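You operate a simulated robot arm through the tools that you are given. There is no shell and no other tool.

You run a simulated robot arm. Do the job below in one go: nothing can be reset, and whatever is moved stays where it is left.

TASK
Grease the patch between the joint bolts, then run both bolts down.
Fine: Purple pad, from the open grease tin; pad back, lid on. Hands unhurt; nothing dropped, spilt, damaged or left on. Set down upright: purple pad. A coat counts when it lies all over at full strength: go over it till it gets no stronger.

Only the result counts: the job must be done as asked and must still hold three seconds after the hand-in. Knocking over, shifting, dropping, spilling or breaking anything else fails it. Lids that push on must go on centred and level and be pressed home; caps that screw on are set level and turned clockwise until they are tight.

THE ROBOT
A 6-joint arm with a two-finger parallel gripper, fixed in place. Base frame: the origin is on the floor under the middle of its stand, x ahead of it, y to its left, z up; the work surface is at about z = 880. Lengths are in mm, angles in rad, forces in N, time in s.
With the tool pointing down near the work surface it reaches from about 240 to 640 mm from the base axis. Its first joint turns from -1.152 to 1.152 rad. Payload 2.7 kg.
The tool frame sits at the grasp point between the pads (the TCP): z along the fingers, y along the line on which they close. The tips reach 23 mm beyond it. Largest opening 94 mm; finger width 38, thickness 10; the body of the gripper, 54 by 96 mm, starts 39 mm behind the TCP.
Orientation is that of the tool frame in the base frame, as [roll, pitch, yaw] about the fixed x, y, z axes, in that order (R = Rz(yaw) Ry(pitch) Rx(roll)). With the fingers straight down and closing along the base's y, the tool's x points along the base's -x, its y along +y and its z along -z.

THE INTERFACE
- The arm moves only by the tool apply_moves. Its argument "increments" is a list that holds one entry, the list of rows, each a list of 7 numbers: the shift along the base's x, y, z in mm, then the turn, a rotation vector about the base's x, y, z in rad, then the finger opening in mm, from 0 to 94. In form: [[[dx, dy, dz, ax, ay, az, hand], ...]]. A call has 1 to 20 rows; each row is the pose to reach, as a shift and turn from the pose commanded when the call began. Rows are played at 5 a second. More than 50 mm and 0.15 rad between two rows, or a gripper value outside its range, and nothing of the call is played. Where a pose cannot be reached the arm comes as near as it can. A force on the tool above 40 N (or 10 N above the force at the start of the call, whichever is more), or a blocked arm, ends the call early, and 0.2 s more pass. Each finger travels about 45 mm/s and halts on what it meets, pressing with about 32 N; the grip force reading is that of the motor and also rises with nothing between the fingers. The clock runs only during rows and for 0.2 s after the last one: add rows that repeat a pose to give the fingers time. It gives the time, the measured TCP pose, the force on the tool (base axes), the opening and the grip force at its end, in the units of the frame above (readings bear some noise), with the torque about the TCP (base axes, N m) and any sound that the robot's microphone picked up.
- Cameras (640 x 400 px; columns grow to the right, rows downward): "scene" is fixed at [92.1, -445.1, 1413.9]; the picture's right is [0.61, -0.79, 0.00], its down [-0.38, -0.29, -0.88] and it looks along [0.70, 0.54, -0.48] (base axes); focal length 323 px, centre (320, 200). "wrist" rides on the gripper at [86, 16, -75] in the tool frame; the picture's right is [-0.18, 0.98, 0.00], its down [-0.58, -0.11, -0.81] and it looks along [-0.79, -0.15, 0.59] (tool axes); focal length 243 px, centre (320, 200). There is no depth. A picture from a camera that has moved, and an enlarged one, comes with that camera's place and axes in the base frame and with its lens.
- capture(camera): a new picture of that camera. The clock stands still meanwhile.
- inspect(camera, box): a new picture of the part [left, top, right, bottom] of that camera's present view, enlarged. The clock stands still meanwhile.
- job_done(): hands the job in; it is judged then, once.

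Nothing tells you positions but the pictures and the camera data. Unless the task says otherwise, let go and move clear before handing in.

The tools are called after ">>>" as name(argument=value, ...) on one line, values as JSON. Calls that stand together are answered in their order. apply_moves: Moves the arm, as the interface text tells. Its arguments: {"type":"object","properties":{"increments":{"type":"array","items":{"type":"array","items":{"type":"array","items":{"type":"number"}}}}},"required":["increments"]} The other tools are called the same way: capture (camera) takes a picture; inspect (camera, box) takes an enlarged picture of a part of a camera's view; job_done () hands the job in.

At the start:

```text
time: 0.0
ee_pos: [357.2, -36.2, 1248.4]
tool_rot: [3.141, 0.002, -3.14]
ft_force: [0.6, 0.0, 0.4]
ft_torque: [0.03, -0.01, 0.02]
gripper_width: 94.1
grip_force: 0.0
```

scene: 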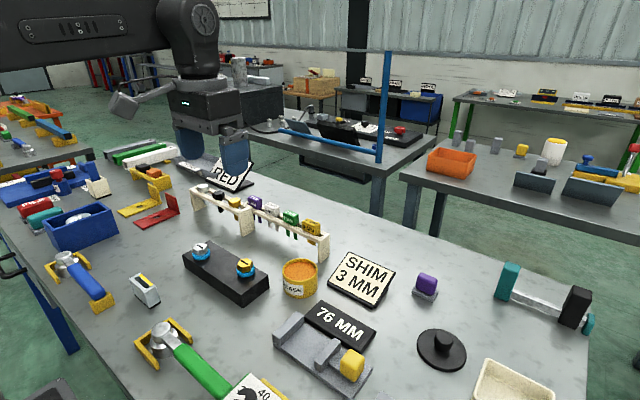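
wrist: 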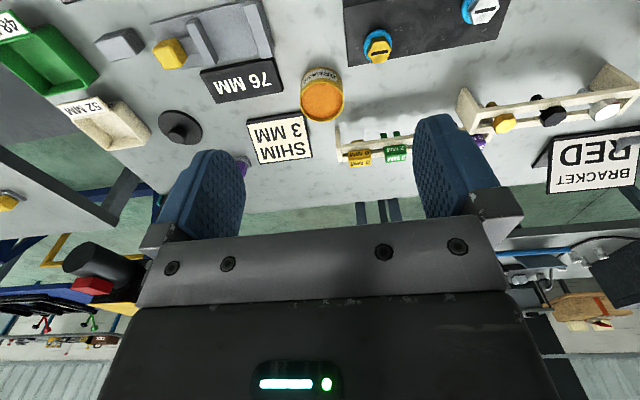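

I see a bench with a black block carrying two bolts (one on a blue ring, one on a yellow/blue ring), an orange grease tin, a purple pad, a black lid and two tool racks. I'll look closer before moving anything.

>>> inspect(camera="scene", box=[170, 220, 330, 320])

>>> inspect(camera="scene", box=[370, 250, 530, 350])

>>> inspect(camera="scene", box=[180, 170, 340, 270])

>>> inspect(camera="scene", box=[20, 220, 180, 320])

>>> inspect(camera="scene", box=[120, 300, 400, 400])

```text
4.00 times, centred on (250, 270) of scene
camera zoom: at [92.1, -445.1, 1413.9], right [0.61, -0.79, 0.0], down [-0.38, -0.29, -0.88], along [0.7, 0.54, -0.48], focal length 1292 px, centre (600, -80)
```

zoom: 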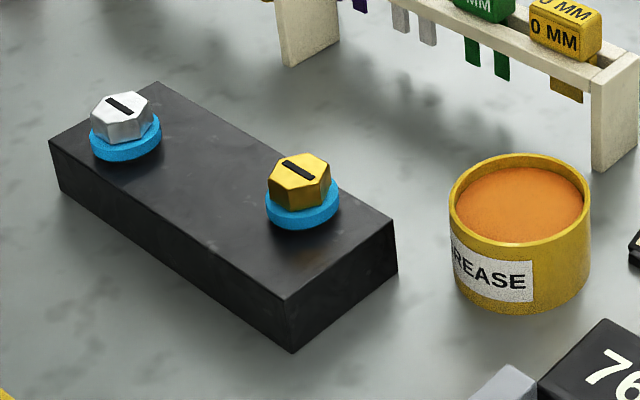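

```text
4.00 times, centred on (450, 300) of scene
camera zoom: at [92.1, -445.1, 1413.9], right [0.61, -0.79, 0.0], down [-0.38, -0.29, -0.88], along [0.7, 0.54, -0.48], focal length 1292 px, centre (-200, -200)
```

zoom: 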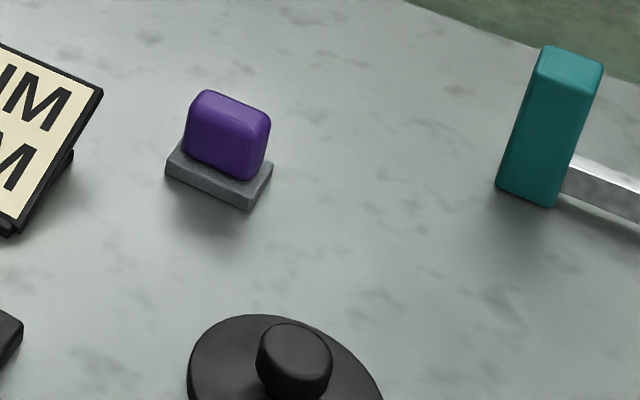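

```text
4.00 times, centred on (260, 220) of scene
camera zoom: at [92.1, -445.1, 1413.9], right [0.61, -0.79, 0.0], down [-0.38, -0.29, -0.88], along [0.7, 0.54, -0.48], focal length 1292 px, centre (560, 120)
```

zoom: 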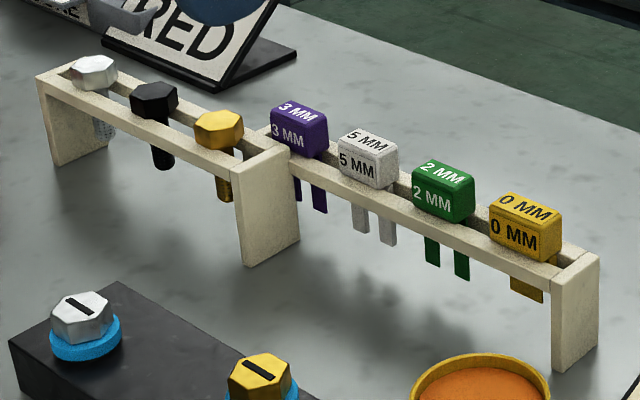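

```text
4.00 times, centred on (100, 270) of scene
camera zoom: at [92.1, -445.1, 1413.9], right [0.61, -0.79, 0.0], down [-0.38, -0.29, -0.88], along [0.7, 0.54, -0.48], focal length 1292 px, centre (1200, -80)
```

zoom: 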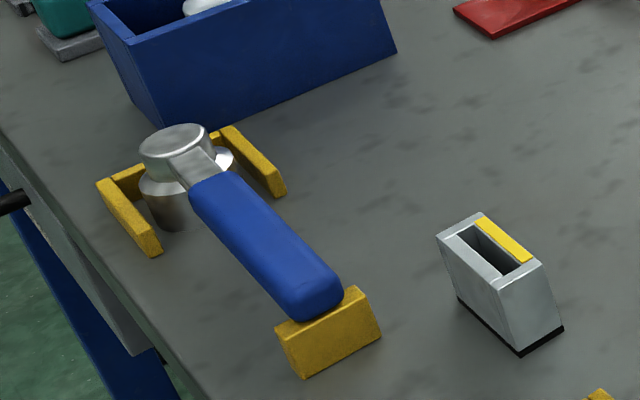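

```text
2.29 times, centred on (260, 350) of scene
camera zoom: at [92.1, -445.1, 1413.9], right [0.61, -0.79, 0.0], down [-0.38, -0.29, -0.88], along [0.7, 0.54, -0.48], focal length 738 px, centre (457, -143)
```

zoom: 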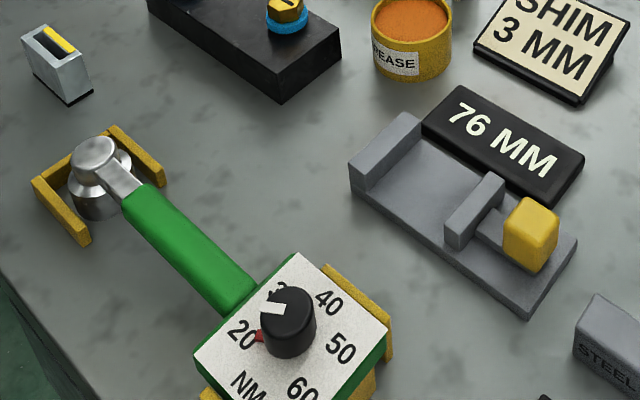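

I need a fuller survey of the remaining areas before deciding how the bolts get driven.

>>> inspect(camera="scene", box=[0, 130, 200, 255])

>>> inspect(camera="scene", box=[380, 275, 580, 400])

>>> inspect(camera="scene", box=[480, 240, 640, 340])

>>> inspect(camera="wrist", box=[0, 0, 320, 200])

>>> inspect(camera="wrist", box=[320, 0, 640, 200])

```text
3.20 times, centred on (100, 192) of scene
camera zoom: at [92.1, -445.1, 1413.9], right [0.61, -0.79, 0.0], down [-0.38, -0.29, -0.88], along [0.7, 0.54, -0.48], focal length 1034 px, centre (1024, 224)
```

zoom: 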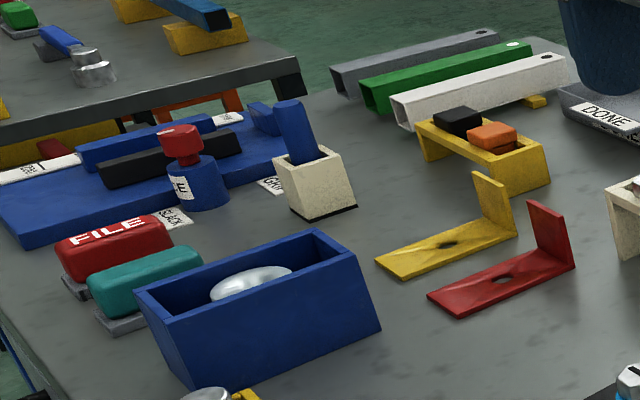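

```text
3.20 times, centred on (480, 338) of scene
camera zoom: at [92.1, -445.1, 1413.9], right [0.61, -0.79, 0.0], down [-0.38, -0.29, -0.88], along [0.7, 0.54, -0.48], focal length 1034 px, centre (-192, -240)
```

zoom: 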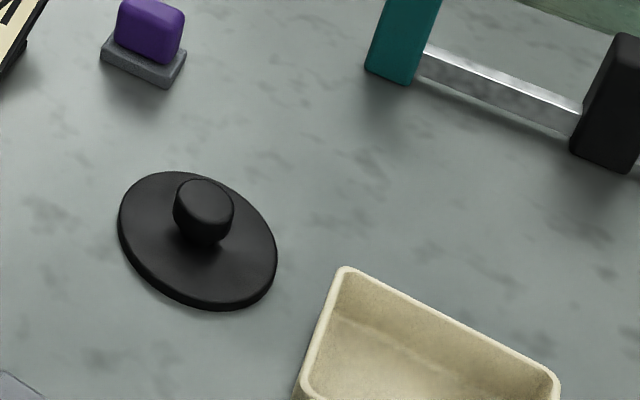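

```text
4.00 times, centred on (560, 290) of scene
camera zoom: at [92.1, -445.1, 1413.9], right [0.61, -0.79, 0.0], down [-0.38, -0.29, -0.88], along [0.7, 0.54, -0.48], focal length 1292 px, centre (-640, -160)
```

zoom: 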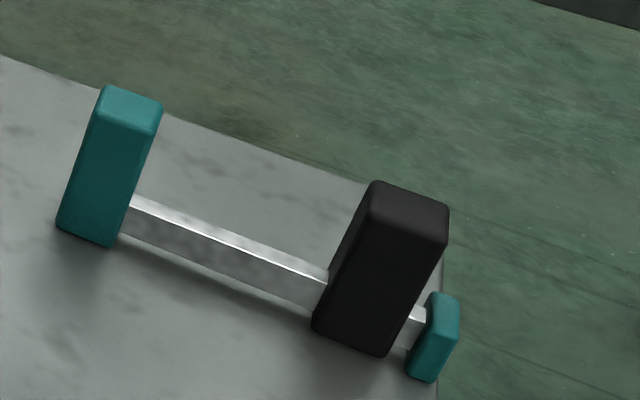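

```text
2.00 times, centred on (160, 100) of wrist
camera zoom: at [270.0, -19.6, 1321.9], right [0.18, 0.98, 0.0], down [0.58, -0.11, 0.81], along [0.79, -0.15, -0.59], focal length 485 px, centre (640, 400)
```

zoom: 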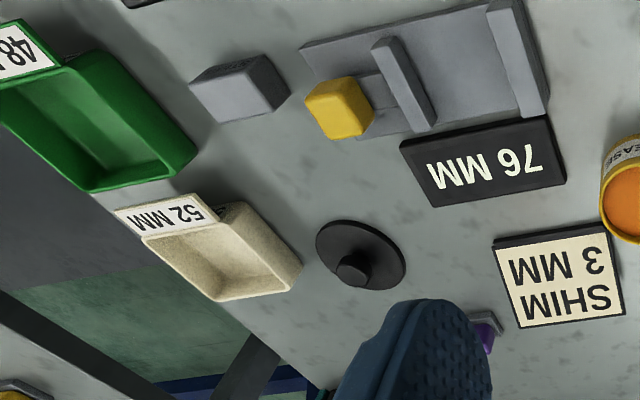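

```text
2.00 times, centred on (480, 100) of wrist
camera zoom: at [270.0, -19.6, 1321.9], right [0.18, 0.98, 0.0], down [0.58, -0.11, 0.81], along [0.79, -0.15, -0.59], focal length 485 px, centre (0, 400)
```

zoom: 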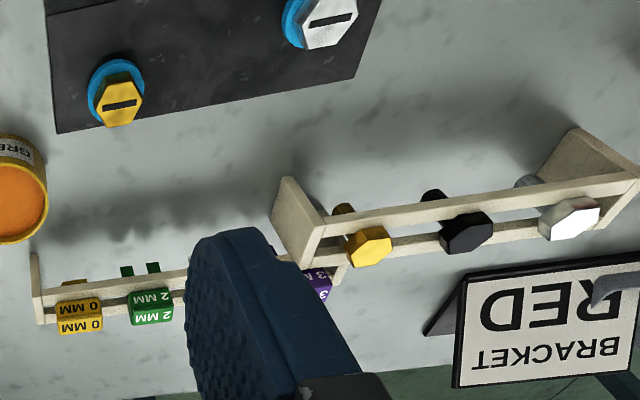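

The block spans roughly x 382–462, y −12 to 203, with its top near z=920. The gold bolt is near (433,30) and the silver near (411,160). I'll bring the wrist camera over the block for a close look.

>>> apply_moves(increments=[[[11, 22, -34, 0, 0, 0, 94], [22, 44, -68, 0, 0, 0, 94], [33, 66, -102, 0, 0, 0, 94], [44, 88, -136, 0, 0, 0, 94], [55, 110, -170, 0, 0, 0, 94], [60, 125, -190, 0, 0, 0, 94], [60, 125, -190, 0, 0, 0, 94]]])

>>> capture(camera="wrist")

>>> inspect(camera="wrist", box=[200, 0, 440, 150])

```text
time: 1.6
ee_pos: [418.3, 90.8, 1058.6]
tool_rot: [-3.141, 0.003, -3.14]
ft_force: [-0.2, -0.4, 0.3]
ft_torque: [0.0, 0.0, 0.02]
gripper_width: 93.8
grip_force: 0.1
```

```text
taken
camera wrist: at [331.4, 106.6, 1131.4], right [0.18, 0.98, 0.0], down [0.58, -0.11, 0.81], along [0.79, -0.15, -0.59], focal length 243 px, centre (320, 200)
```

wrist: 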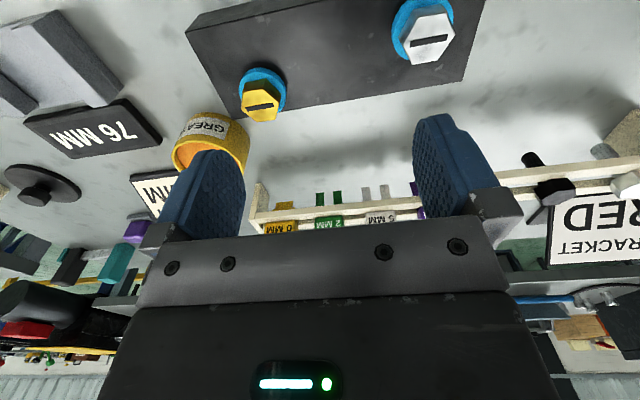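

```text
2.67 times, centred on (320, 75) of wrist
camera zoom: at [331.4, 106.6, 1131.4], right [0.18, 0.98, 0.0], down [0.58, -0.11, 0.81], along [0.79, -0.15, -0.59], focal length 647 px, centre (320, 533)
```

zoom: 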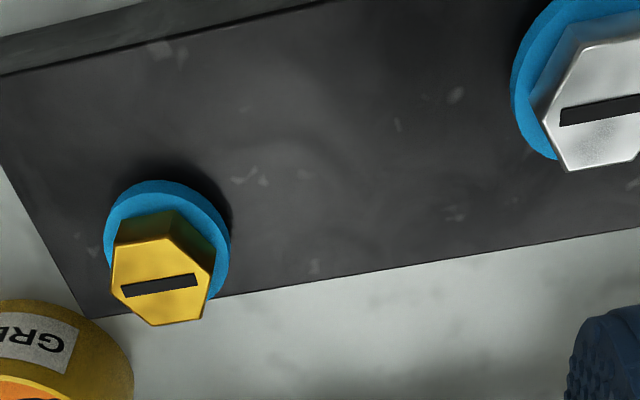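

The bolts stand on blue washers, and no patch marking is visible between them yet. Next I'll look closely at the purple pad, which is near (655,−300), and at the black lid.

>>> apply_moves(increments=[[[12, -40, 15, 0, 0, 0, 94], [24, -80, 30, 0, 0, 0, 94], [36, -120, 30, 0, 0, 0, 94], [48, -160, 30, 0, 0, 0, 94], [60, -200, 30, 0, 0, 0, 94], [72, -240, 30, 0, 0, 0, 94], [84, -280, 30, 0, 0, 0, 94], [92, -310, 30, 0, 0, 0, 94], [100, -340, 30, 0, 0, 0, 94], [100, -340, 30, 0, 0, 0, 94]]])

>>> capture(camera="wrist")

>>> capture(camera="scene")

```text
time: 3.8
ee_pos: [517.3, -251.9, 1090.1]
tool_rot: [-3.141, 0.0, -3.14]
ft_force: [-0.2, 0.0, 0.7]
ft_torque: [-0.01, -0.02, -0.01]
gripper_width: 94.0
grip_force: 0.0
```

```text
taken
camera wrist: at [430.4, -235.6, 1165.1], right [0.18, 0.98, 0.0], down [0.58, -0.11, 0.81], along [0.79, -0.15, -0.59], focal length 243 px, centre (320, 200)
```

wrist: 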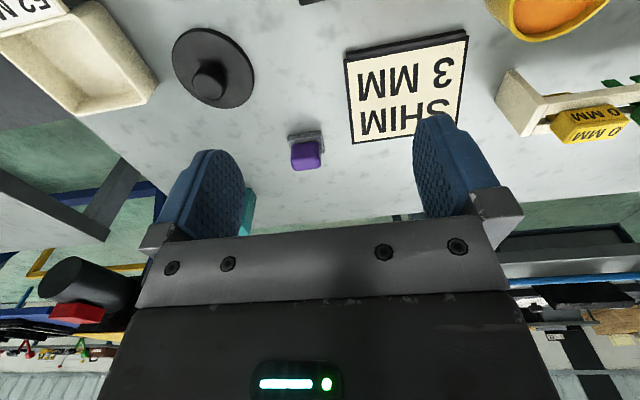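

```text
taken
```

scene: 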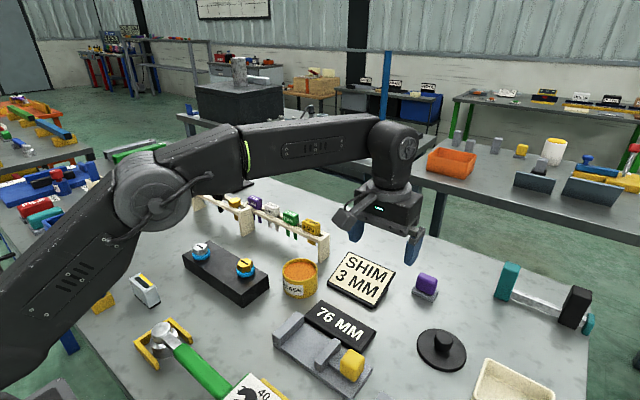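

>>> inspect(camera="wrist", box=[255, 110, 351, 170])

>>> inspect(camera="wrist", box=[150, 10, 310, 110])

```text
6.67 times, centred on (303, 140) of wrist
camera zoom: at [430.4, -235.6, 1165.1], right [0.18, 0.98, 0.0], down [0.58, -0.11, 0.81], along [0.79, -0.15, -0.59], focal length 1618 px, centre (433, 600)
```

zoom: 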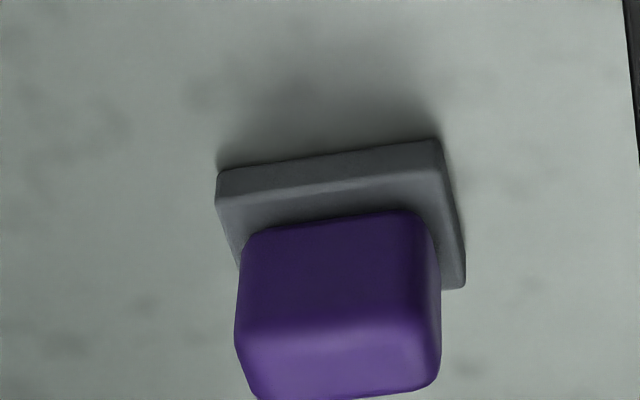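

```text
4.00 times, centred on (230, 60) of wrist
camera zoom: at [430.4, -235.6, 1165.1], right [0.18, 0.98, 0.0], down [0.58, -0.11, 0.81], along [0.79, -0.15, -0.59], focal length 970 px, centre (680, 760)
```

zoom: 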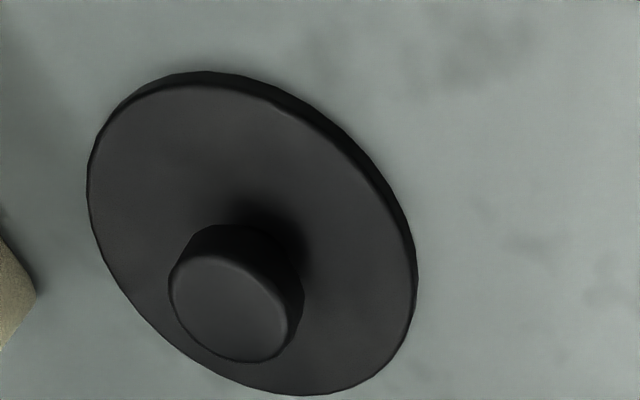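

The purple pad's base measures about 33×49 mm and is centred near (665,−300). That's beyond tool-down reach, so I'll tilt the tool outward by about 0.6 rad. The lid is near (539,−379). I'll tilt and approach high above the pad first.

>>> apply_moves(increments=[[[15, -8, -10, 0, -0.12, 0, 80], [30, -16, -20, 0, -0.24, 0, 80], [45, -24, -35, 0, -0.36, 0, 80], [60, -32, -50, 0, -0.48, 0, 80], [75, -40, -60, 0, -0.6, 0, 80], [90, -48, -70, 0, -0.6, 0, 80], [90, -48, -70, 0, -0.6, 0, 80]]])

>>> capture(camera="wrist")

>>> capture(camera="scene")

```text
time: 5.4
ee_pos: [604.5, -298.1, 1018.0]
tool_rot: [-3.141, 0.602, -3.14]
ft_force: [-0.5, 0.5, -1.3]
ft_torque: [-0.02, 0.03, 0.0]
gripper_width: 80.0
grip_force: 0.1
```

```text
taken
camera wrist: at [491.4, -281.4, 1029.6], right [0.15, 0.98, 0.1], down [0.02, -0.11, 0.99], along [0.99, -0.15, -0.04], focal length 243 px, centre (320, 200)
```

wrist: 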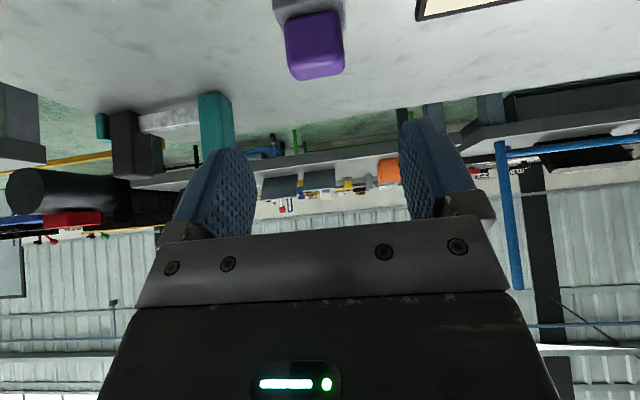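

```text
taken
```

scene: 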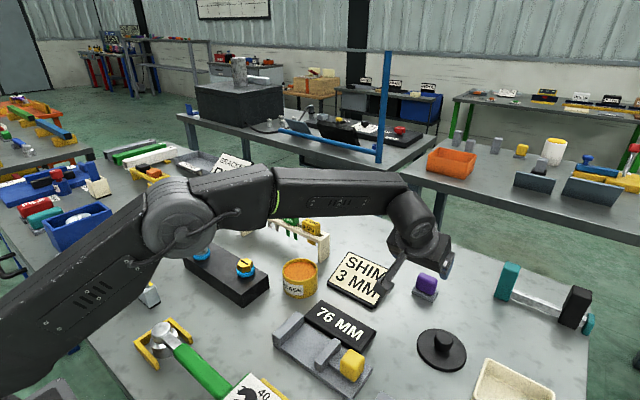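

>>> inspect(camera="wrist", box=[250, 0, 378, 80])

>>> inspect(camera="scene", box=[340, 180, 500, 380])

```text
5.00 times, centred on (314, 40) of wrist
camera zoom: at [491.4, -281.4, 1029.6], right [0.15, 0.98, 0.1], down [0.02, -0.11, 0.99], along [0.99, -0.15, -0.04], focal length 1213 px, centre (350, 1000)
```

zoom: 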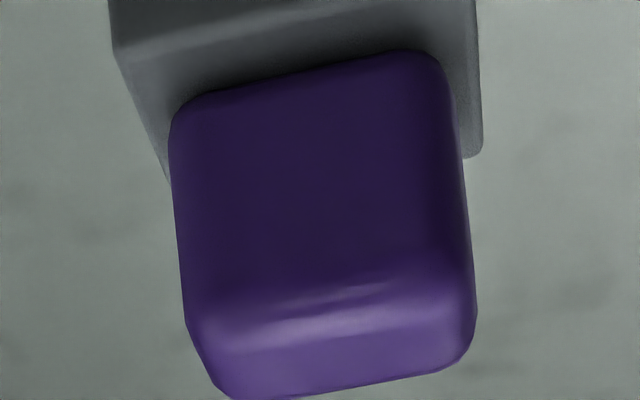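

```text
2.00 times, centred on (420, 280) of scene
camera zoom: at [92.1, -445.1, 1413.9], right [0.61, -0.79, 0.0], down [-0.38, -0.29, -0.88], along [0.7, 0.54, -0.48], focal length 646 px, centre (120, 40)
```

zoom: 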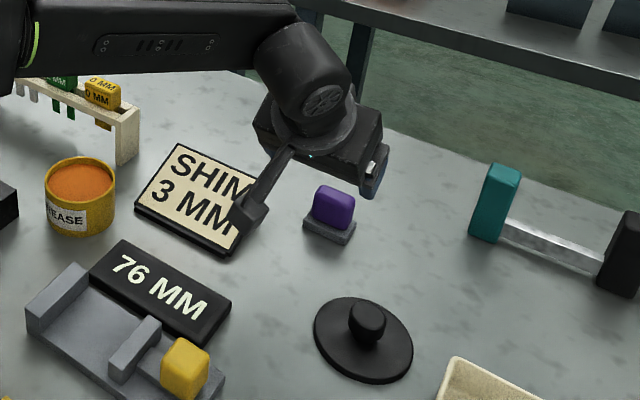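

I can reach the tilted pose, and the handle spans y −319 to −279 with its top at about z=926. I'll descend over the handle with the fingers open and stop a little short to check.

>>> apply_moves(increments=[[[20, -0.5, -20, 0, 0, 0, 80], [40, -0.5, -40, 0, 0, 0, 80], [52, -0.5, -60, 0, 0, 0, 80], [52, -0.5, -75, 0, 0, 0, 80], [52, -0.5, -80, 0, 0, 0, 80], [52, -0.5, -80, 0, 0, 0, 80]]])

>>> capture(camera="wrist")

>>> inspect(camera="scene", box=[340, 200, 500, 320])

```text
time: 6.8
ee_pos: [658.1, -297.2, 937.4]
tool_rot: [3.141, 0.602, -3.141]
ft_force: [0.1, 0.0, 0.5]
ft_torque: [0.0, -0.02, 0.03]
gripper_width: 80.2
grip_force: 0.0
```

```text
taken
camera wrist: at [545.1, -281.0, 949.1], right [0.15, 0.98, 0.1], down [0.02, -0.11, 0.99], along [0.99, -0.15, -0.04], focal length 243 px, centre (320, 200)
```

wrist: 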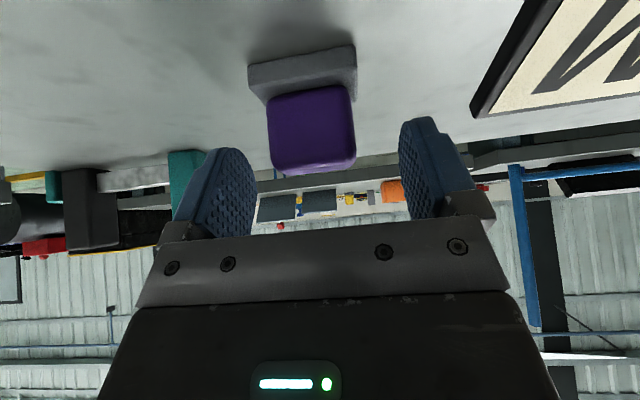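

```text
3.33 times, centred on (420, 260) of scene
camera zoom: at [92.1, -445.1, 1413.9], right [0.61, -0.79, 0.0], down [-0.38, -0.29, -0.88], along [0.7, 0.54, -0.48], focal length 1077 px, centre (-13, 0)
```

zoom: 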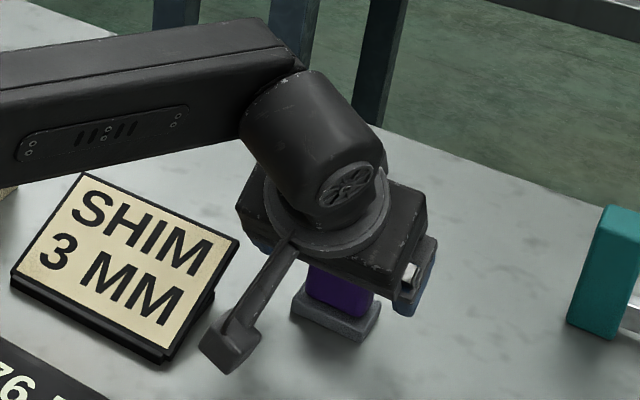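

The pad handle sits about 2 mm toward −y of the finger centre. I'll correct that, go down to z≈923.5 and close on the handle.

>>> apply_moves(increments=[[[0, -1.8, -5, 0, 0, 0, 80], [0, -1.8, -10, 0, 0, 0, 80], [0, -1.8, -13.3, 0, 0, 0, 80], [0, -1.8, -13.3, 0, 0, 0, 80]]])

>>> inspect(camera="wrist", box=[160, 20, 480, 220])

```text
time: 7.8
ee_pos: [659.3, -300.9, 924.8]
tool_rot: [3.14, 0.603, -3.141]
ft_force: [0.6, 0.5, -1.0]
ft_torque: [0.01, -0.02, 0.03]
gripper_width: 80.0
grip_force: 0.0
```

```text
2.00 times, centred on (320, 120) of wrist
camera zoom: at [544.7, -284.5, 935.7], right [0.15, 0.98, 0.1], down [0.02, -0.11, 0.99], along [0.99, -0.15, -0.04], focal length 485 px, centre (320, 360)
```

zoom: 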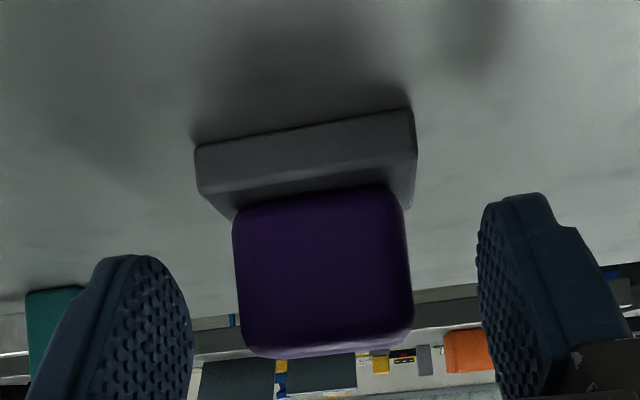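

Fingers straddle the handle with the tips just above the grey base. Closing now.

>>> apply_moves(increments=[[[0, 0, 0, 0, 0, 0, 65], [0, 0, 0, 0, 0, 0, 50], [0, 0, 0, 0, 0, 0, 40], [0, 0, 0, 0, 0, 0, 32], [0, 0, 0, 0, 0, 0, 28], [0, 0, 0, 0, 0, 0, 28]]])

>>> inspect(camera="wrist", box=[160, 20, 480, 220])

```text
time: 9.2
ee_pos: [658.0, -301.3, 924.3]
tool_rot: [-3.142, 0.601, -3.141]
ft_force: [0.4, 0.7, -0.5]
ft_torque: [0.07, 0.02, -0.01]
gripper_width: 41.6
grip_force: 31.7
```

```text
2.00 times, centred on (320, 120) of wrist
camera zoom: at [544.8, -284.4, 936.0], right [0.15, 0.98, 0.1], down [0.02, -0.11, 0.99], along [0.99, -0.15, -0.04], focal length 485 px, centre (320, 360)
```

zoom: 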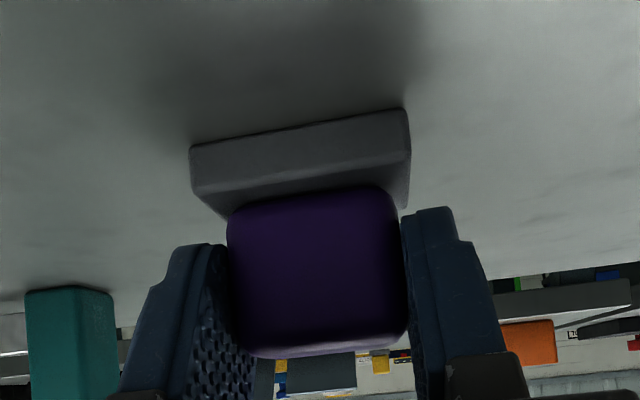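

The pad is gripped at 41.6 mm wide. I'll lift it straight up and check the hold.

>>> apply_moves(increments=[[[0, 0, 5, 0, 0, 0, 28], [0, 0, 15, 0, 0, 0, 28], [0, 0, 35, 0, 0, 0, 28], [0, 0, 60, 0, 0, 0, 28], [0, 0, 90, 0, 0, 0, 28], [0, 0, 100, 0, 0, 0, 28], [0, 0, 100, 0, 0, 0, 28]]])

>>> capture(camera="wrist")

>>> inspect(camera="scene", box=[340, 160, 500, 320])

```text
time: 10.8
ee_pos: [654.2, -299.4, 1024.7]
tool_rot: [-3.141, 0.6, -3.138]
ft_force: [-0.3, 0.7, -1.0]
ft_torque: [-0.01, 0.0, -0.02]
gripper_width: 28.1
grip_force: 0.0
out of reach, approached as far as the arm can: row 6, 7
```

```text
taken
camera wrist: at [540.5, -283.6, 1036.0], right [0.15, 0.98, 0.1], down [0.02, -0.11, 0.99], along [0.99, -0.15, -0.04], focal length 243 px, centre (320, 200)
```

wrist: 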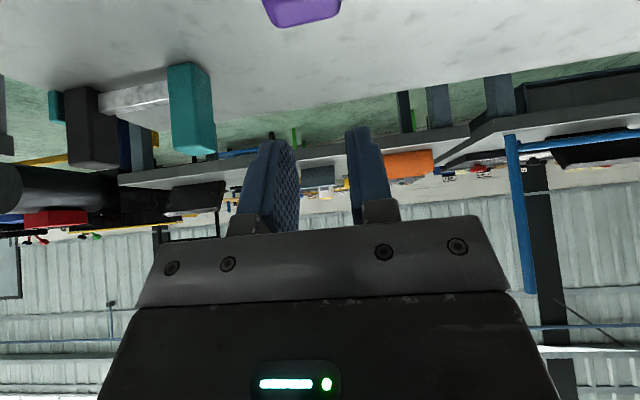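

```text
2.50 times, centred on (420, 240) of scene
camera zoom: at [92.1, -445.1, 1413.9], right [0.61, -0.79, 0.0], down [-0.38, -0.29, -0.88], along [0.7, 0.54, -0.48], focal length 808 px, centre (70, 100)
```

zoom: 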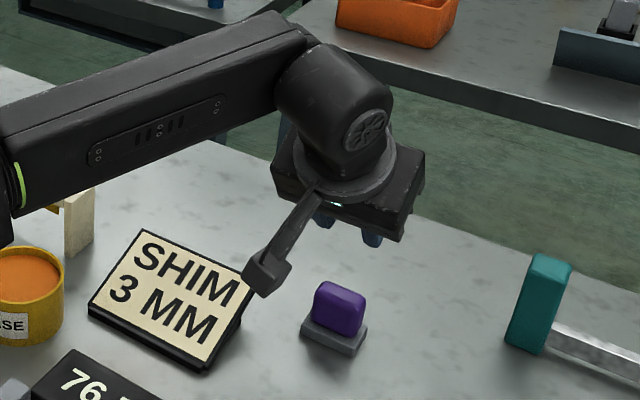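

The grip slipped off: the fingers closed to 28 mm and the pad is still standing on the bench. I'll check whether it moved.

>>> inspect(camera="scene", box=[370, 250, 530, 350])

>>> inspect(camera="wrist", box=[200, 100, 440, 250])

```text
4.00 times, centred on (450, 300) of scene
camera zoom: at [92.1, -445.1, 1413.9], right [0.61, -0.79, 0.0], down [-0.38, -0.29, -0.88], along [0.7, 0.54, -0.48], focal length 1292 px, centre (-200, -200)
```

zoom: 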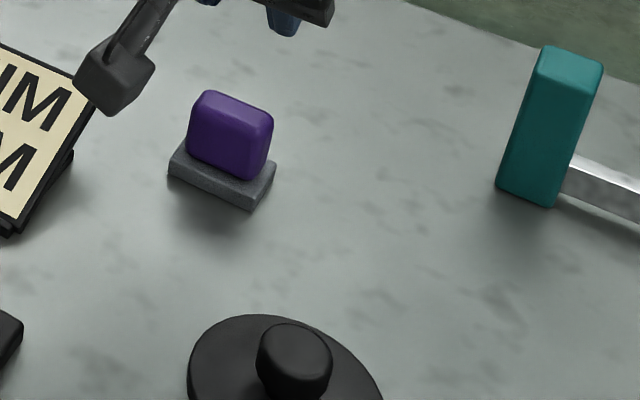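

```text
2.67 times, centred on (320, 175) of wrist
camera zoom: at [540.5, -283.6, 1036.0], right [0.15, 0.98, 0.1], down [0.02, -0.11, 0.99], along [0.99, -0.15, -0.04], focal length 647 px, centre (320, 267)
```

zoom: 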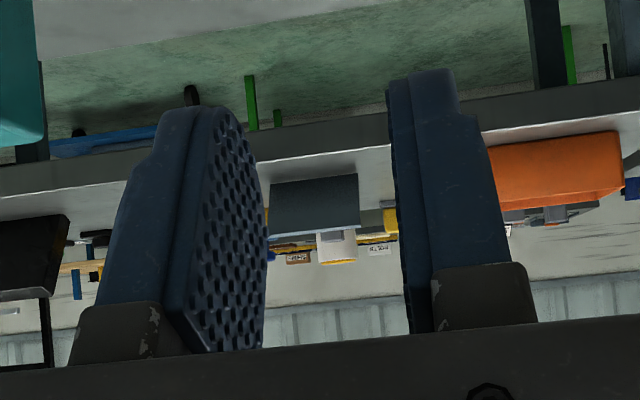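

The pad shifted only about 1 mm and still stands upright. I'll go back down a few millimetres deeper and grip again, then lift in small steps.

>>> apply_moves(increments=[[[-4, 0, -5, 0, 0, 0, 60], [-4, 0, -20, 0, 0, 0, 80], [-2, 0, -45, 0, 0, 0, 80], [0, 0, -70, 0, 0, 0, 80], [0, 0, -85, 0, 0, 0, 80], [0, 0, -85, 0, 0, 0, 80]]])

>>> inspect(camera="wrist", box=[160, 20, 480, 220])

```text
time: 12.2
ee_pos: [655.4, -300.5, 939.8]
tool_rot: [-3.141, 0.601, -3.14]
ft_force: [0.7, 0.0, -0.6]
ft_torque: [0.03, 0.0, -0.03]
gripper_width: 79.9
grip_force: 0.1
```

```text
2.00 times, centred on (320, 120) of wrist
camera zoom: at [541.6, -284.3, 951.5], right [0.15, 0.98, 0.1], down [0.02, -0.11, 0.99], along [0.99, -0.15, -0.04], focal length 485 px, centre (320, 360)
```

zoom: 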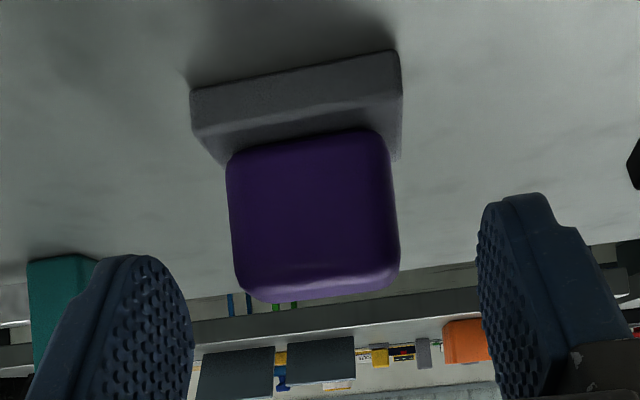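

Position is about (655,−300,939). I'm descending to z≈919, about 5 mm deeper than before, then checking finger clearance over the base.

>>> apply_moves(increments=[[[1, 0, -8, 0, 0, 0, 70], [2, 0, -15, 0, 0, 0, 60], [3, 0, -20, 0, 0, 0, 54], [3, 0, -20, 0, 0, 0, 54]]])

>>> inspect(camera="wrist", box=[220, 60, 412, 180])

>>> inspect(camera="scene", box=[380, 240, 476, 300])

```text
time: 13.2
ee_pos: [657.6, -300.6, 918.0]
tool_rot: [-3.141, 0.602, -3.139]
ft_force: [0.4, 1.3, -0.6]
ft_torque: [-0.03, 0.01, 0.01]
gripper_width: 54.0
grip_force: 0.0
```

```text
3.33 times, centred on (316, 120) of wrist
camera zoom: at [544.1, -284.5, 930.9], right [0.15, 0.98, 0.1], down [0.02, -0.11, 0.99], along [0.99, -0.15, -0.04], focal length 809 px, centre (333, 467)
```

zoom: 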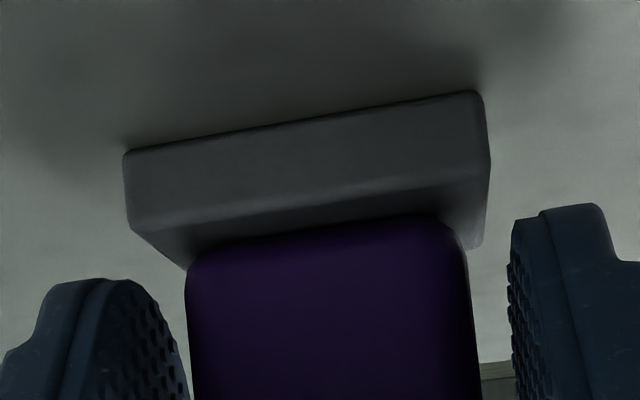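

```text
6.67 times, centred on (428, 270) of scene
camera zoom: at [92.1, -445.1, 1413.9], right [0.61, -0.79, 0.0], down [-0.38, -0.29, -0.88], along [0.7, 0.54, -0.48], focal length 2154 px, centre (-400, -267)
```

zoom: 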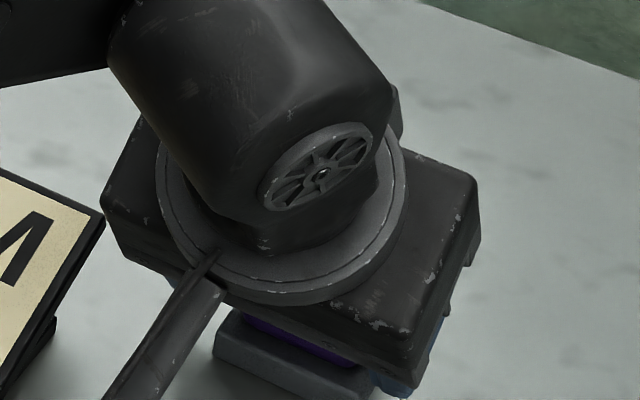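

Finger tips are about 2 mm above the base top, so I'll close fully and lift in tiny steps.

>>> apply_moves(increments=[[[0, 0, 0, 0, 0, 0, 44], [0, 0, 0, 0, 0, 0, 36], [0, 0, 0, 0, 0, 0, 20], [0, 0, 0, 0, 0, 0, 10], [0, 0, 0, 0, 0, 0, 0], [0, 0, 0, 0, 0, 0, 0], [0, 0, 0, 0, 0, 0, 0]]])

>>> apply_moves(increments=[[[0, 0, 0.5, 0, 0, 0, 0], [0, 0, 1, 0, 0, 0, 0], [0, 0, 1.5, 0, 0, 0, 0], [0, 0, 2, 0, 0, 0, 0], [0, 0, 3, 0, 0, 0, 0], [0, 0, 4, 0, 0, 0, 0], [0, 0, 4, 0, 0, 0, 0]]])

>>> inspect(camera="wrist", box=[220, 60, 412, 180])

```text
time: 14.8
ee_pos: [658.7, -300.1, 918.7]
tool_rot: [-3.142, 0.603, -3.141]
ft_force: [0.3, -0.3, -0.6]
ft_torque: [-0.04, 0.0, 0.05]
gripper_width: 49.2
grip_force: 32.3
```

```text
time: 16.4
ee_pos: [659.0, -299.2, 922.4]
tool_rot: [3.14, 0.603, -3.14]
ft_force: [0.5, -0.5, -0.9]
ft_torque: [0.0, 0.06, -0.01]
gripper_width: 49.3
grip_force: 31.7
```

```text
3.33 times, centred on (316, 120) of wrist
camera zoom: at [545.2, -282.9, 934.5], right [0.15, 0.98, 0.1], down [0.02, -0.11, 0.99], along [0.99, -0.15, -0.04], focal length 809 px, centre (333, 467)
```

zoom: 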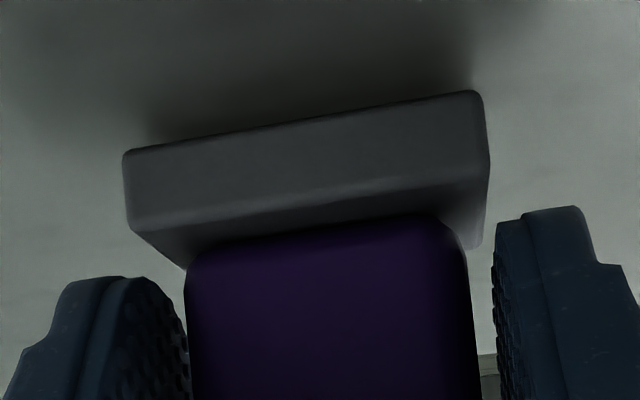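

The fingers closed on the base's upper edge (49 mm) instead of the handle, which is a poor hold. I'll set it back down, open, rise 4 mm and re-grip the handle itself.

>>> apply_moves(increments=[[[0, 0, -1.5, 0, 0, 0, 0], [0, 0, -3, 0, 0, 0, 0], [0, 0, -4, 0, 0, 0, 0], [0, 0, -4, 0, 0, 0, 0], [0, 0, -4, 0, 0, 0, 52], [0, 0, -4, 0, 0, 0, 58], [0, 0, -2, 0, 0, 0, 58], [0, 0, 0, 0, 0, 0, 58], [0, 0, 0, 0, 0, 0, 58]]])

>>> apply_moves(increments=[[[0, 0, 0, 0, 0, 0, 48], [0, 0, 0, 0, 0, 0, 38], [0, 0, 0, 0, 0, 0, 20], [0, 0, 0, 0, 0, 0, 10], [0, 0, 0, 0, 0, 0, 0], [0, 0, 0, 0, 0, 0, 0], [0, 0, 0, 0, 0, 0, 0]]])

>>> apply_moves(increments=[[[0, 0, 0.5, 0, 0, 0, 0], [0, 0, 1, 0, 0, 0, 0], [0, 0, 1.5, 0, 0, 0, 0], [0, 0, 2, 0, 0, 0, 0], [0, 0, 3, 0, 0, 0, 0], [0, 0, 4, 0, 0, 0, 0], [0, 0, 4, 0, 0, 0, 0]]])

>>> inspect(camera="wrist", box=[220, 60, 412, 180])

```text
time: 18.4
ee_pos: [659.4, -299.6, 923.6]
tool_rot: [-3.14, 0.601, -3.139]
ft_force: [-0.3, -0.2, 0.1]
ft_torque: [0.04, 0.0, -0.02]
gripper_width: 57.9
grip_force: 0.1
```

```text
time: 20.0
ee_pos: [658.7, -298.5, 922.6]
tool_rot: [3.141, 0.601, -3.14]
ft_force: [0.7, 0.1, 1.5]
ft_torque: [0.07, -0.02, 0.01]
gripper_width: 41.5
grip_force: 32.2
```

```text
time: 21.6
ee_pos: [658.4, -299.4, 926.4]
tool_rot: [-3.14, 0.602, -3.141]
ft_force: [0.1, 0.0, -0.5]
ft_torque: [-0.01, 0.02, 0.01]
gripper_width: 41.6
grip_force: 31.9
```

```text
3.33 times, centred on (316, 120) of wrist
camera zoom: at [545.2, -282.9, 938.9], right [0.15, 0.98, 0.1], down [0.02, -0.11, 0.99], along [0.99, -0.15, -0.04], focal length 809 px, centre (333, 467)
```

zoom: 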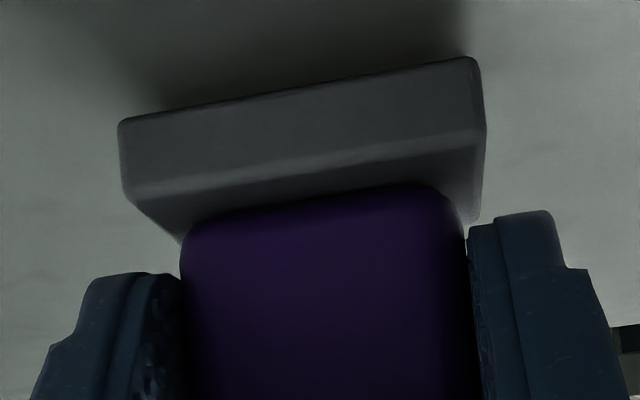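

The pad is now about 4 mm off the bench and held at 41.6 mm. I'll lift slowly, drifting inward to stay in reach.

>>> apply_moves(increments=[[[0, 0, 2, 0, 0, 0, 0], [0, 0, 5, 0, 0, 0, 0], [0, 0, 9, 0, 0, 0, 0], [-1, 0, 14, 0, 0, 0, 0], [-3, 0, 20, 0, 0, 0, 0], [-5, 0, 26, 0, 0, 0, 0], [-8, 0, 32, 0, 0, 0, 0], [-11, 0, 38, 0, 0, 0, 0], [-14, 0, 44, 0, 0, 0, 0], [-16, 0, 48, 0, 0, 0, 0], [-16, 0, 48, 0, 0, 0, 0]]])

>>> capture(camera="wrist")

```text
time: 24.0
ee_pos: [641.6, -298.6, 975.2]
tool_rot: [-3.141, 0.602, -3.14]
ft_force: [0.1, 0.3, -0.9]
ft_torque: [-0.02, 0.0, -0.03]
gripper_width: 41.6
grip_force: 31.7
```

```text
taken
camera wrist: at [528.6, -283.2, 987.5], right [0.15, 0.98, 0.1], down [0.02, -0.11, 0.99], along [0.99, -0.15, -0.04], focal length 243 px, centre (320, 200)
```

wrist: 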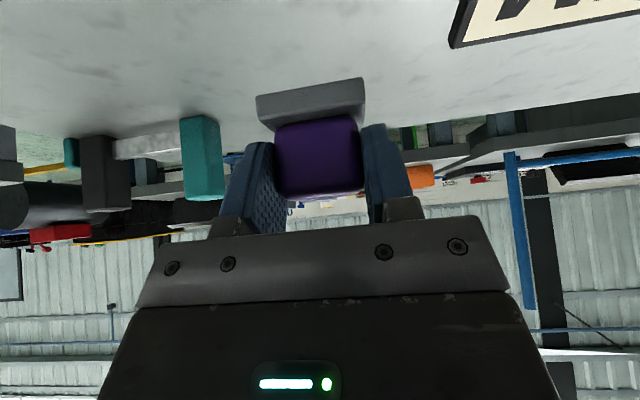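

The hold is solid. I'm moving inward and across toward the grease tin, near (510,−66), with the pad bottom kept around z=970.

>>> apply_moves(increments=[[[-5, 4, 12, 0, 0, 0, 0], [-13, 14, 26, 0, 0, 0, 0], [-24, 30, 38, 0, 0, 0, 0], [-37, 52, 41, 0, 0, 0, 0], [-51, 76, 41, 0, 0, 0, 0], [-65, 100, 41, 0, 0, 0, 0], [-79, 124, 41, 0, 0, 0, 0], [-93, 148, 41, 0, 0, 0, 0], [-107, 172, 41, 0, 0, 0, 0], [-120, 196, 41, 0, 0, 0, 0], [-130, 216, 41, 0, 0, 0, 0], [-138, 228, 41, 0, 0, 0, 0], [-140, 233, 41, 0, 0, 0, 0], [-140, 233, 41, 0, 0, 0, 0]]])

>>> capture(camera="wrist")

>>> inspect(camera="scene", box=[220, 190, 380, 310])

```text
time: 27.0
ee_pos: [501.7, -66.2, 1015.3]
tool_rot: [-3.14, 0.602, -3.138]
ft_force: [0.2, -0.6, -2.6]
ft_torque: [-0.03, -0.02, 0.03]
gripper_width: 41.8
grip_force: 31.7
```

```text
taken
camera wrist: at [388.4, -49.5, 1026.5], right [0.15, 0.98, 0.1], down [0.02, -0.11, 0.99], along [0.99, -0.15, -0.04], focal length 243 px, centre (320, 200)
```

wrist: 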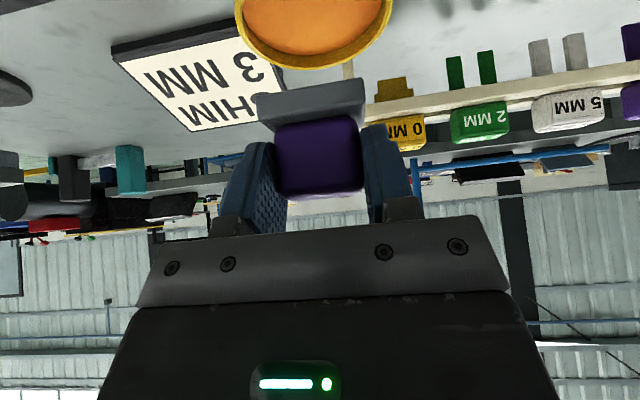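

```text
3.33 times, centred on (300, 250) of scene
camera zoom: at [92.2, -445.1, 1413.9], right [0.61, -0.79, 0.0], down [-0.38, -0.29, -0.88], along [0.7, 0.54, -0.48], focal length 1077 px, centre (387, 33)
```

zoom: 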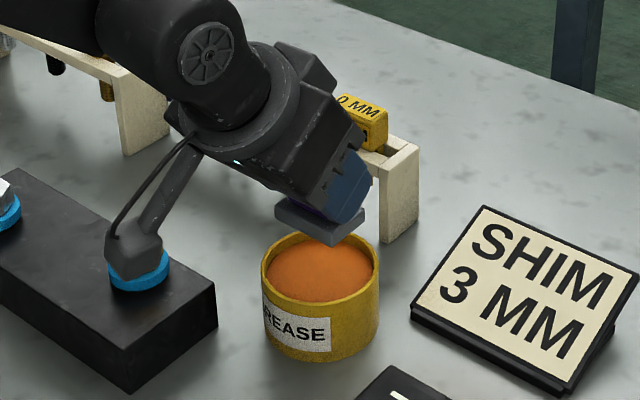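

>>> inspect(camera="wrist", box=[216, 0, 408, 120])

```text
3.33 times, centred on (312, 60) of wrist
camera zoom: at [388.4, -49.5, 1026.5], right [0.15, 0.98, 0.1], down [0.02, -0.11, 0.99], along [0.99, -0.15, -0.04], focal length 809 px, centre (347, 667)
```

zoom: 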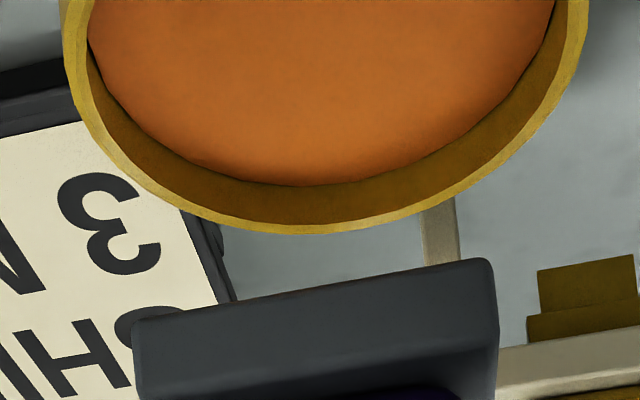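

The grease surface lies about 7–8 mm below the rim. I'll back off 60 mm to see the whole tin and fix its centre and rim height.

>>> apply_moves(increments=[[[-15, 0, 0, 0, 0, 0, 0], [-35, 0, 0, 0, 0, 0, 0], [-55, 0, 0, 0, 0, 0, 0], [-70, 0, 0, 0, 0, 0, 0], [-70, 0, 0, 0, 0, 0, 0]]])

>>> inspect(camera="wrist", box=[216, 0, 408, 120])

```text
time: 28.2
ee_pos: [433.8, -67.0, 1013.8]
tool_rot: [-3.141, 0.601, -3.14]
ft_force: [0.0, -0.5, -1.9]
ft_torque: [-0.01, 0.0, 0.02]
gripper_width: 41.8
grip_force: 32.7
```

```text
3.33 times, centred on (312, 60) of wrist
camera zoom: at [319.6, -51.7, 1026.4], right [0.15, 0.98, 0.1], down [0.02, -0.11, 0.99], along [0.99, -0.15, -0.04], focal length 809 px, centre (347, 667)
```

zoom: 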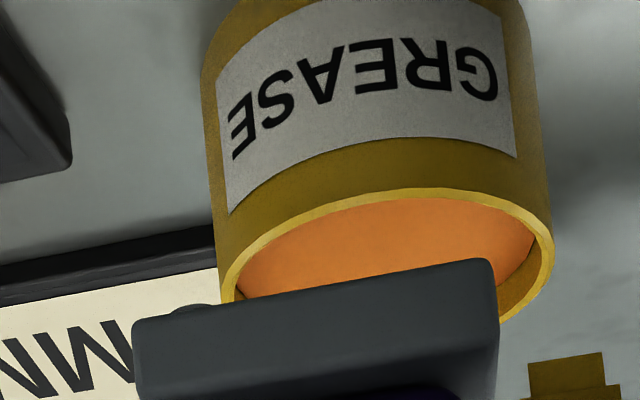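

The tin centre works out at about (505,−61), rim at roughly z=932, with the grease surface near 924. I'll position the pad above it and check alignment before dipping.

>>> apply_moves(increments=[[[15, 2, 0, 0, 0, 0, 0], [35, 4, 0, 0, 0, 0, 0], [52, 5.4, -5, 0, 0, 0, 0], [63, 5.4, -14, 0, 0, 0, 0], [63, 5.4, -22, 0, 0, 0, 0], [63, 5.4, -22, 0, 0, 0, 0]]])

>>> inspect(camera="wrist", box=[216, 0, 408, 120])

>>> inspect(camera="scene", box=[252, 210, 348, 310])

```text
time: 29.6
ee_pos: [496.7, -62.5, 992.6]
tool_rot: [-3.141, 0.603, -3.142]
ft_force: [-0.1, -0.7, -1.6]
ft_torque: [0.01, -0.02, -0.04]
gripper_width: 41.6
grip_force: 31.9
```

```text
3.33 times, centred on (312, 60) of wrist
camera zoom: at [382.7, -45.8, 1004.3], right [0.15, 0.98, 0.1], down [0.02, -0.11, 0.99], along [0.99, -0.15, -0.04], focal length 809 px, centre (347, 667)
```

zoom: 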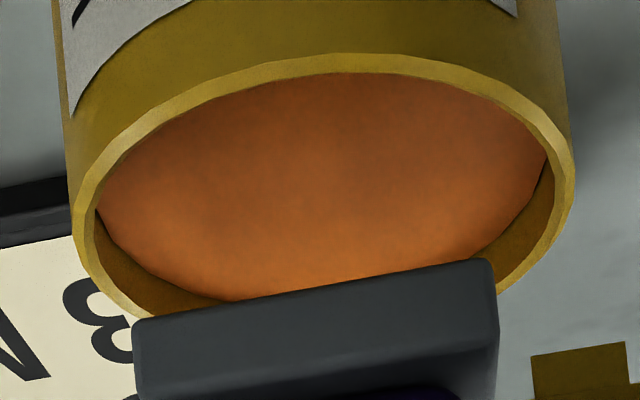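

```text
4.00 times, centred on (300, 260) of scene
camera zoom: at [92.2, -445.1, 1413.9], right [0.61, -0.79, 0.0], down [-0.38, -0.29, -0.88], along [0.7, 0.54, -0.48], focal length 1292 px, centre (400, -40)
```

zoom: 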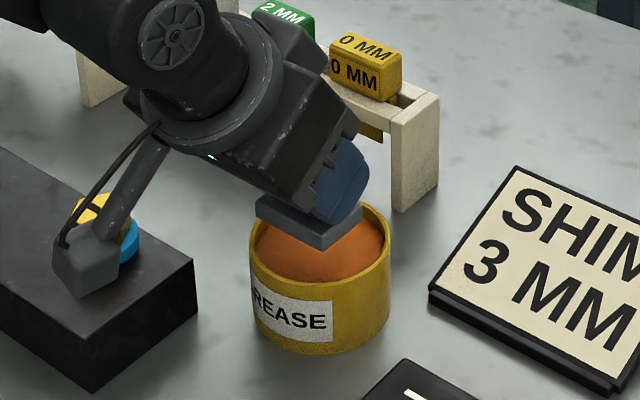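

The pad is centred over the tin to within about 1 mm. I'm lowering toward the grease, watching the force.

>>> apply_moves(increments=[[[0.5, 0.5, -6, 0, 0, 0, 0], [0.5, 0.5, -12, 0, 0, 0, 0], [0.5, 0.5, -17, 0, 0, 0, 0], [0.5, 0.5, -21, 0, 0, 0, 0], [0.5, 0.5, -21, 0, 0, 0, 0]]])

>>> inspect(camera="wrist", box=[216, 0, 408, 120])

>>> inspect(camera="scene", box=[252, 210, 348, 310])

```text
time: 30.8
ee_pos: [496.4, -60.8, 970.9]
tool_rot: [-3.141, 0.604, -3.14]
ft_force: [4.6, -1.8, -0.2]
ft_torque: [-0.1, -0.4, -0.2]
gripper_width: 41.6
grip_force: 31.9
```

```text
3.33 times, centred on (312, 60) of wrist
camera zoom: at [382.3, -44.3, 982.6], right [0.15, 0.98, 0.1], down [0.02, -0.11, 0.99], along [0.99, -0.15, -0.04], focal length 809 px, centre (347, 667)
```

zoom: 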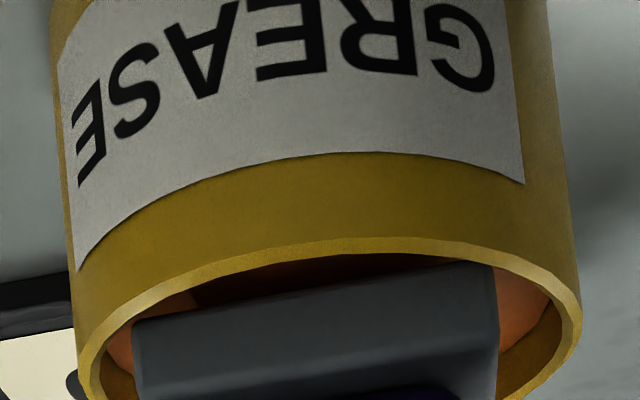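

```text
4.00 times, centred on (300, 260) of scene
camera zoom: at [92.4, -445.2, 1413.9], right [0.61, -0.79, 0.0], down [-0.38, -0.29, -0.88], along [0.7, 0.54, -0.48], focal length 1292 px, centre (400, -40)
```

zoom: 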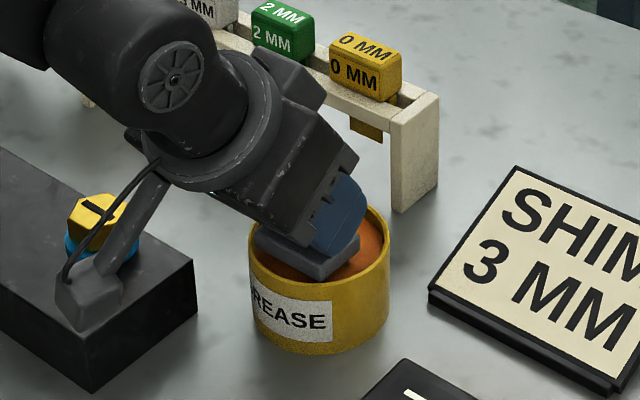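

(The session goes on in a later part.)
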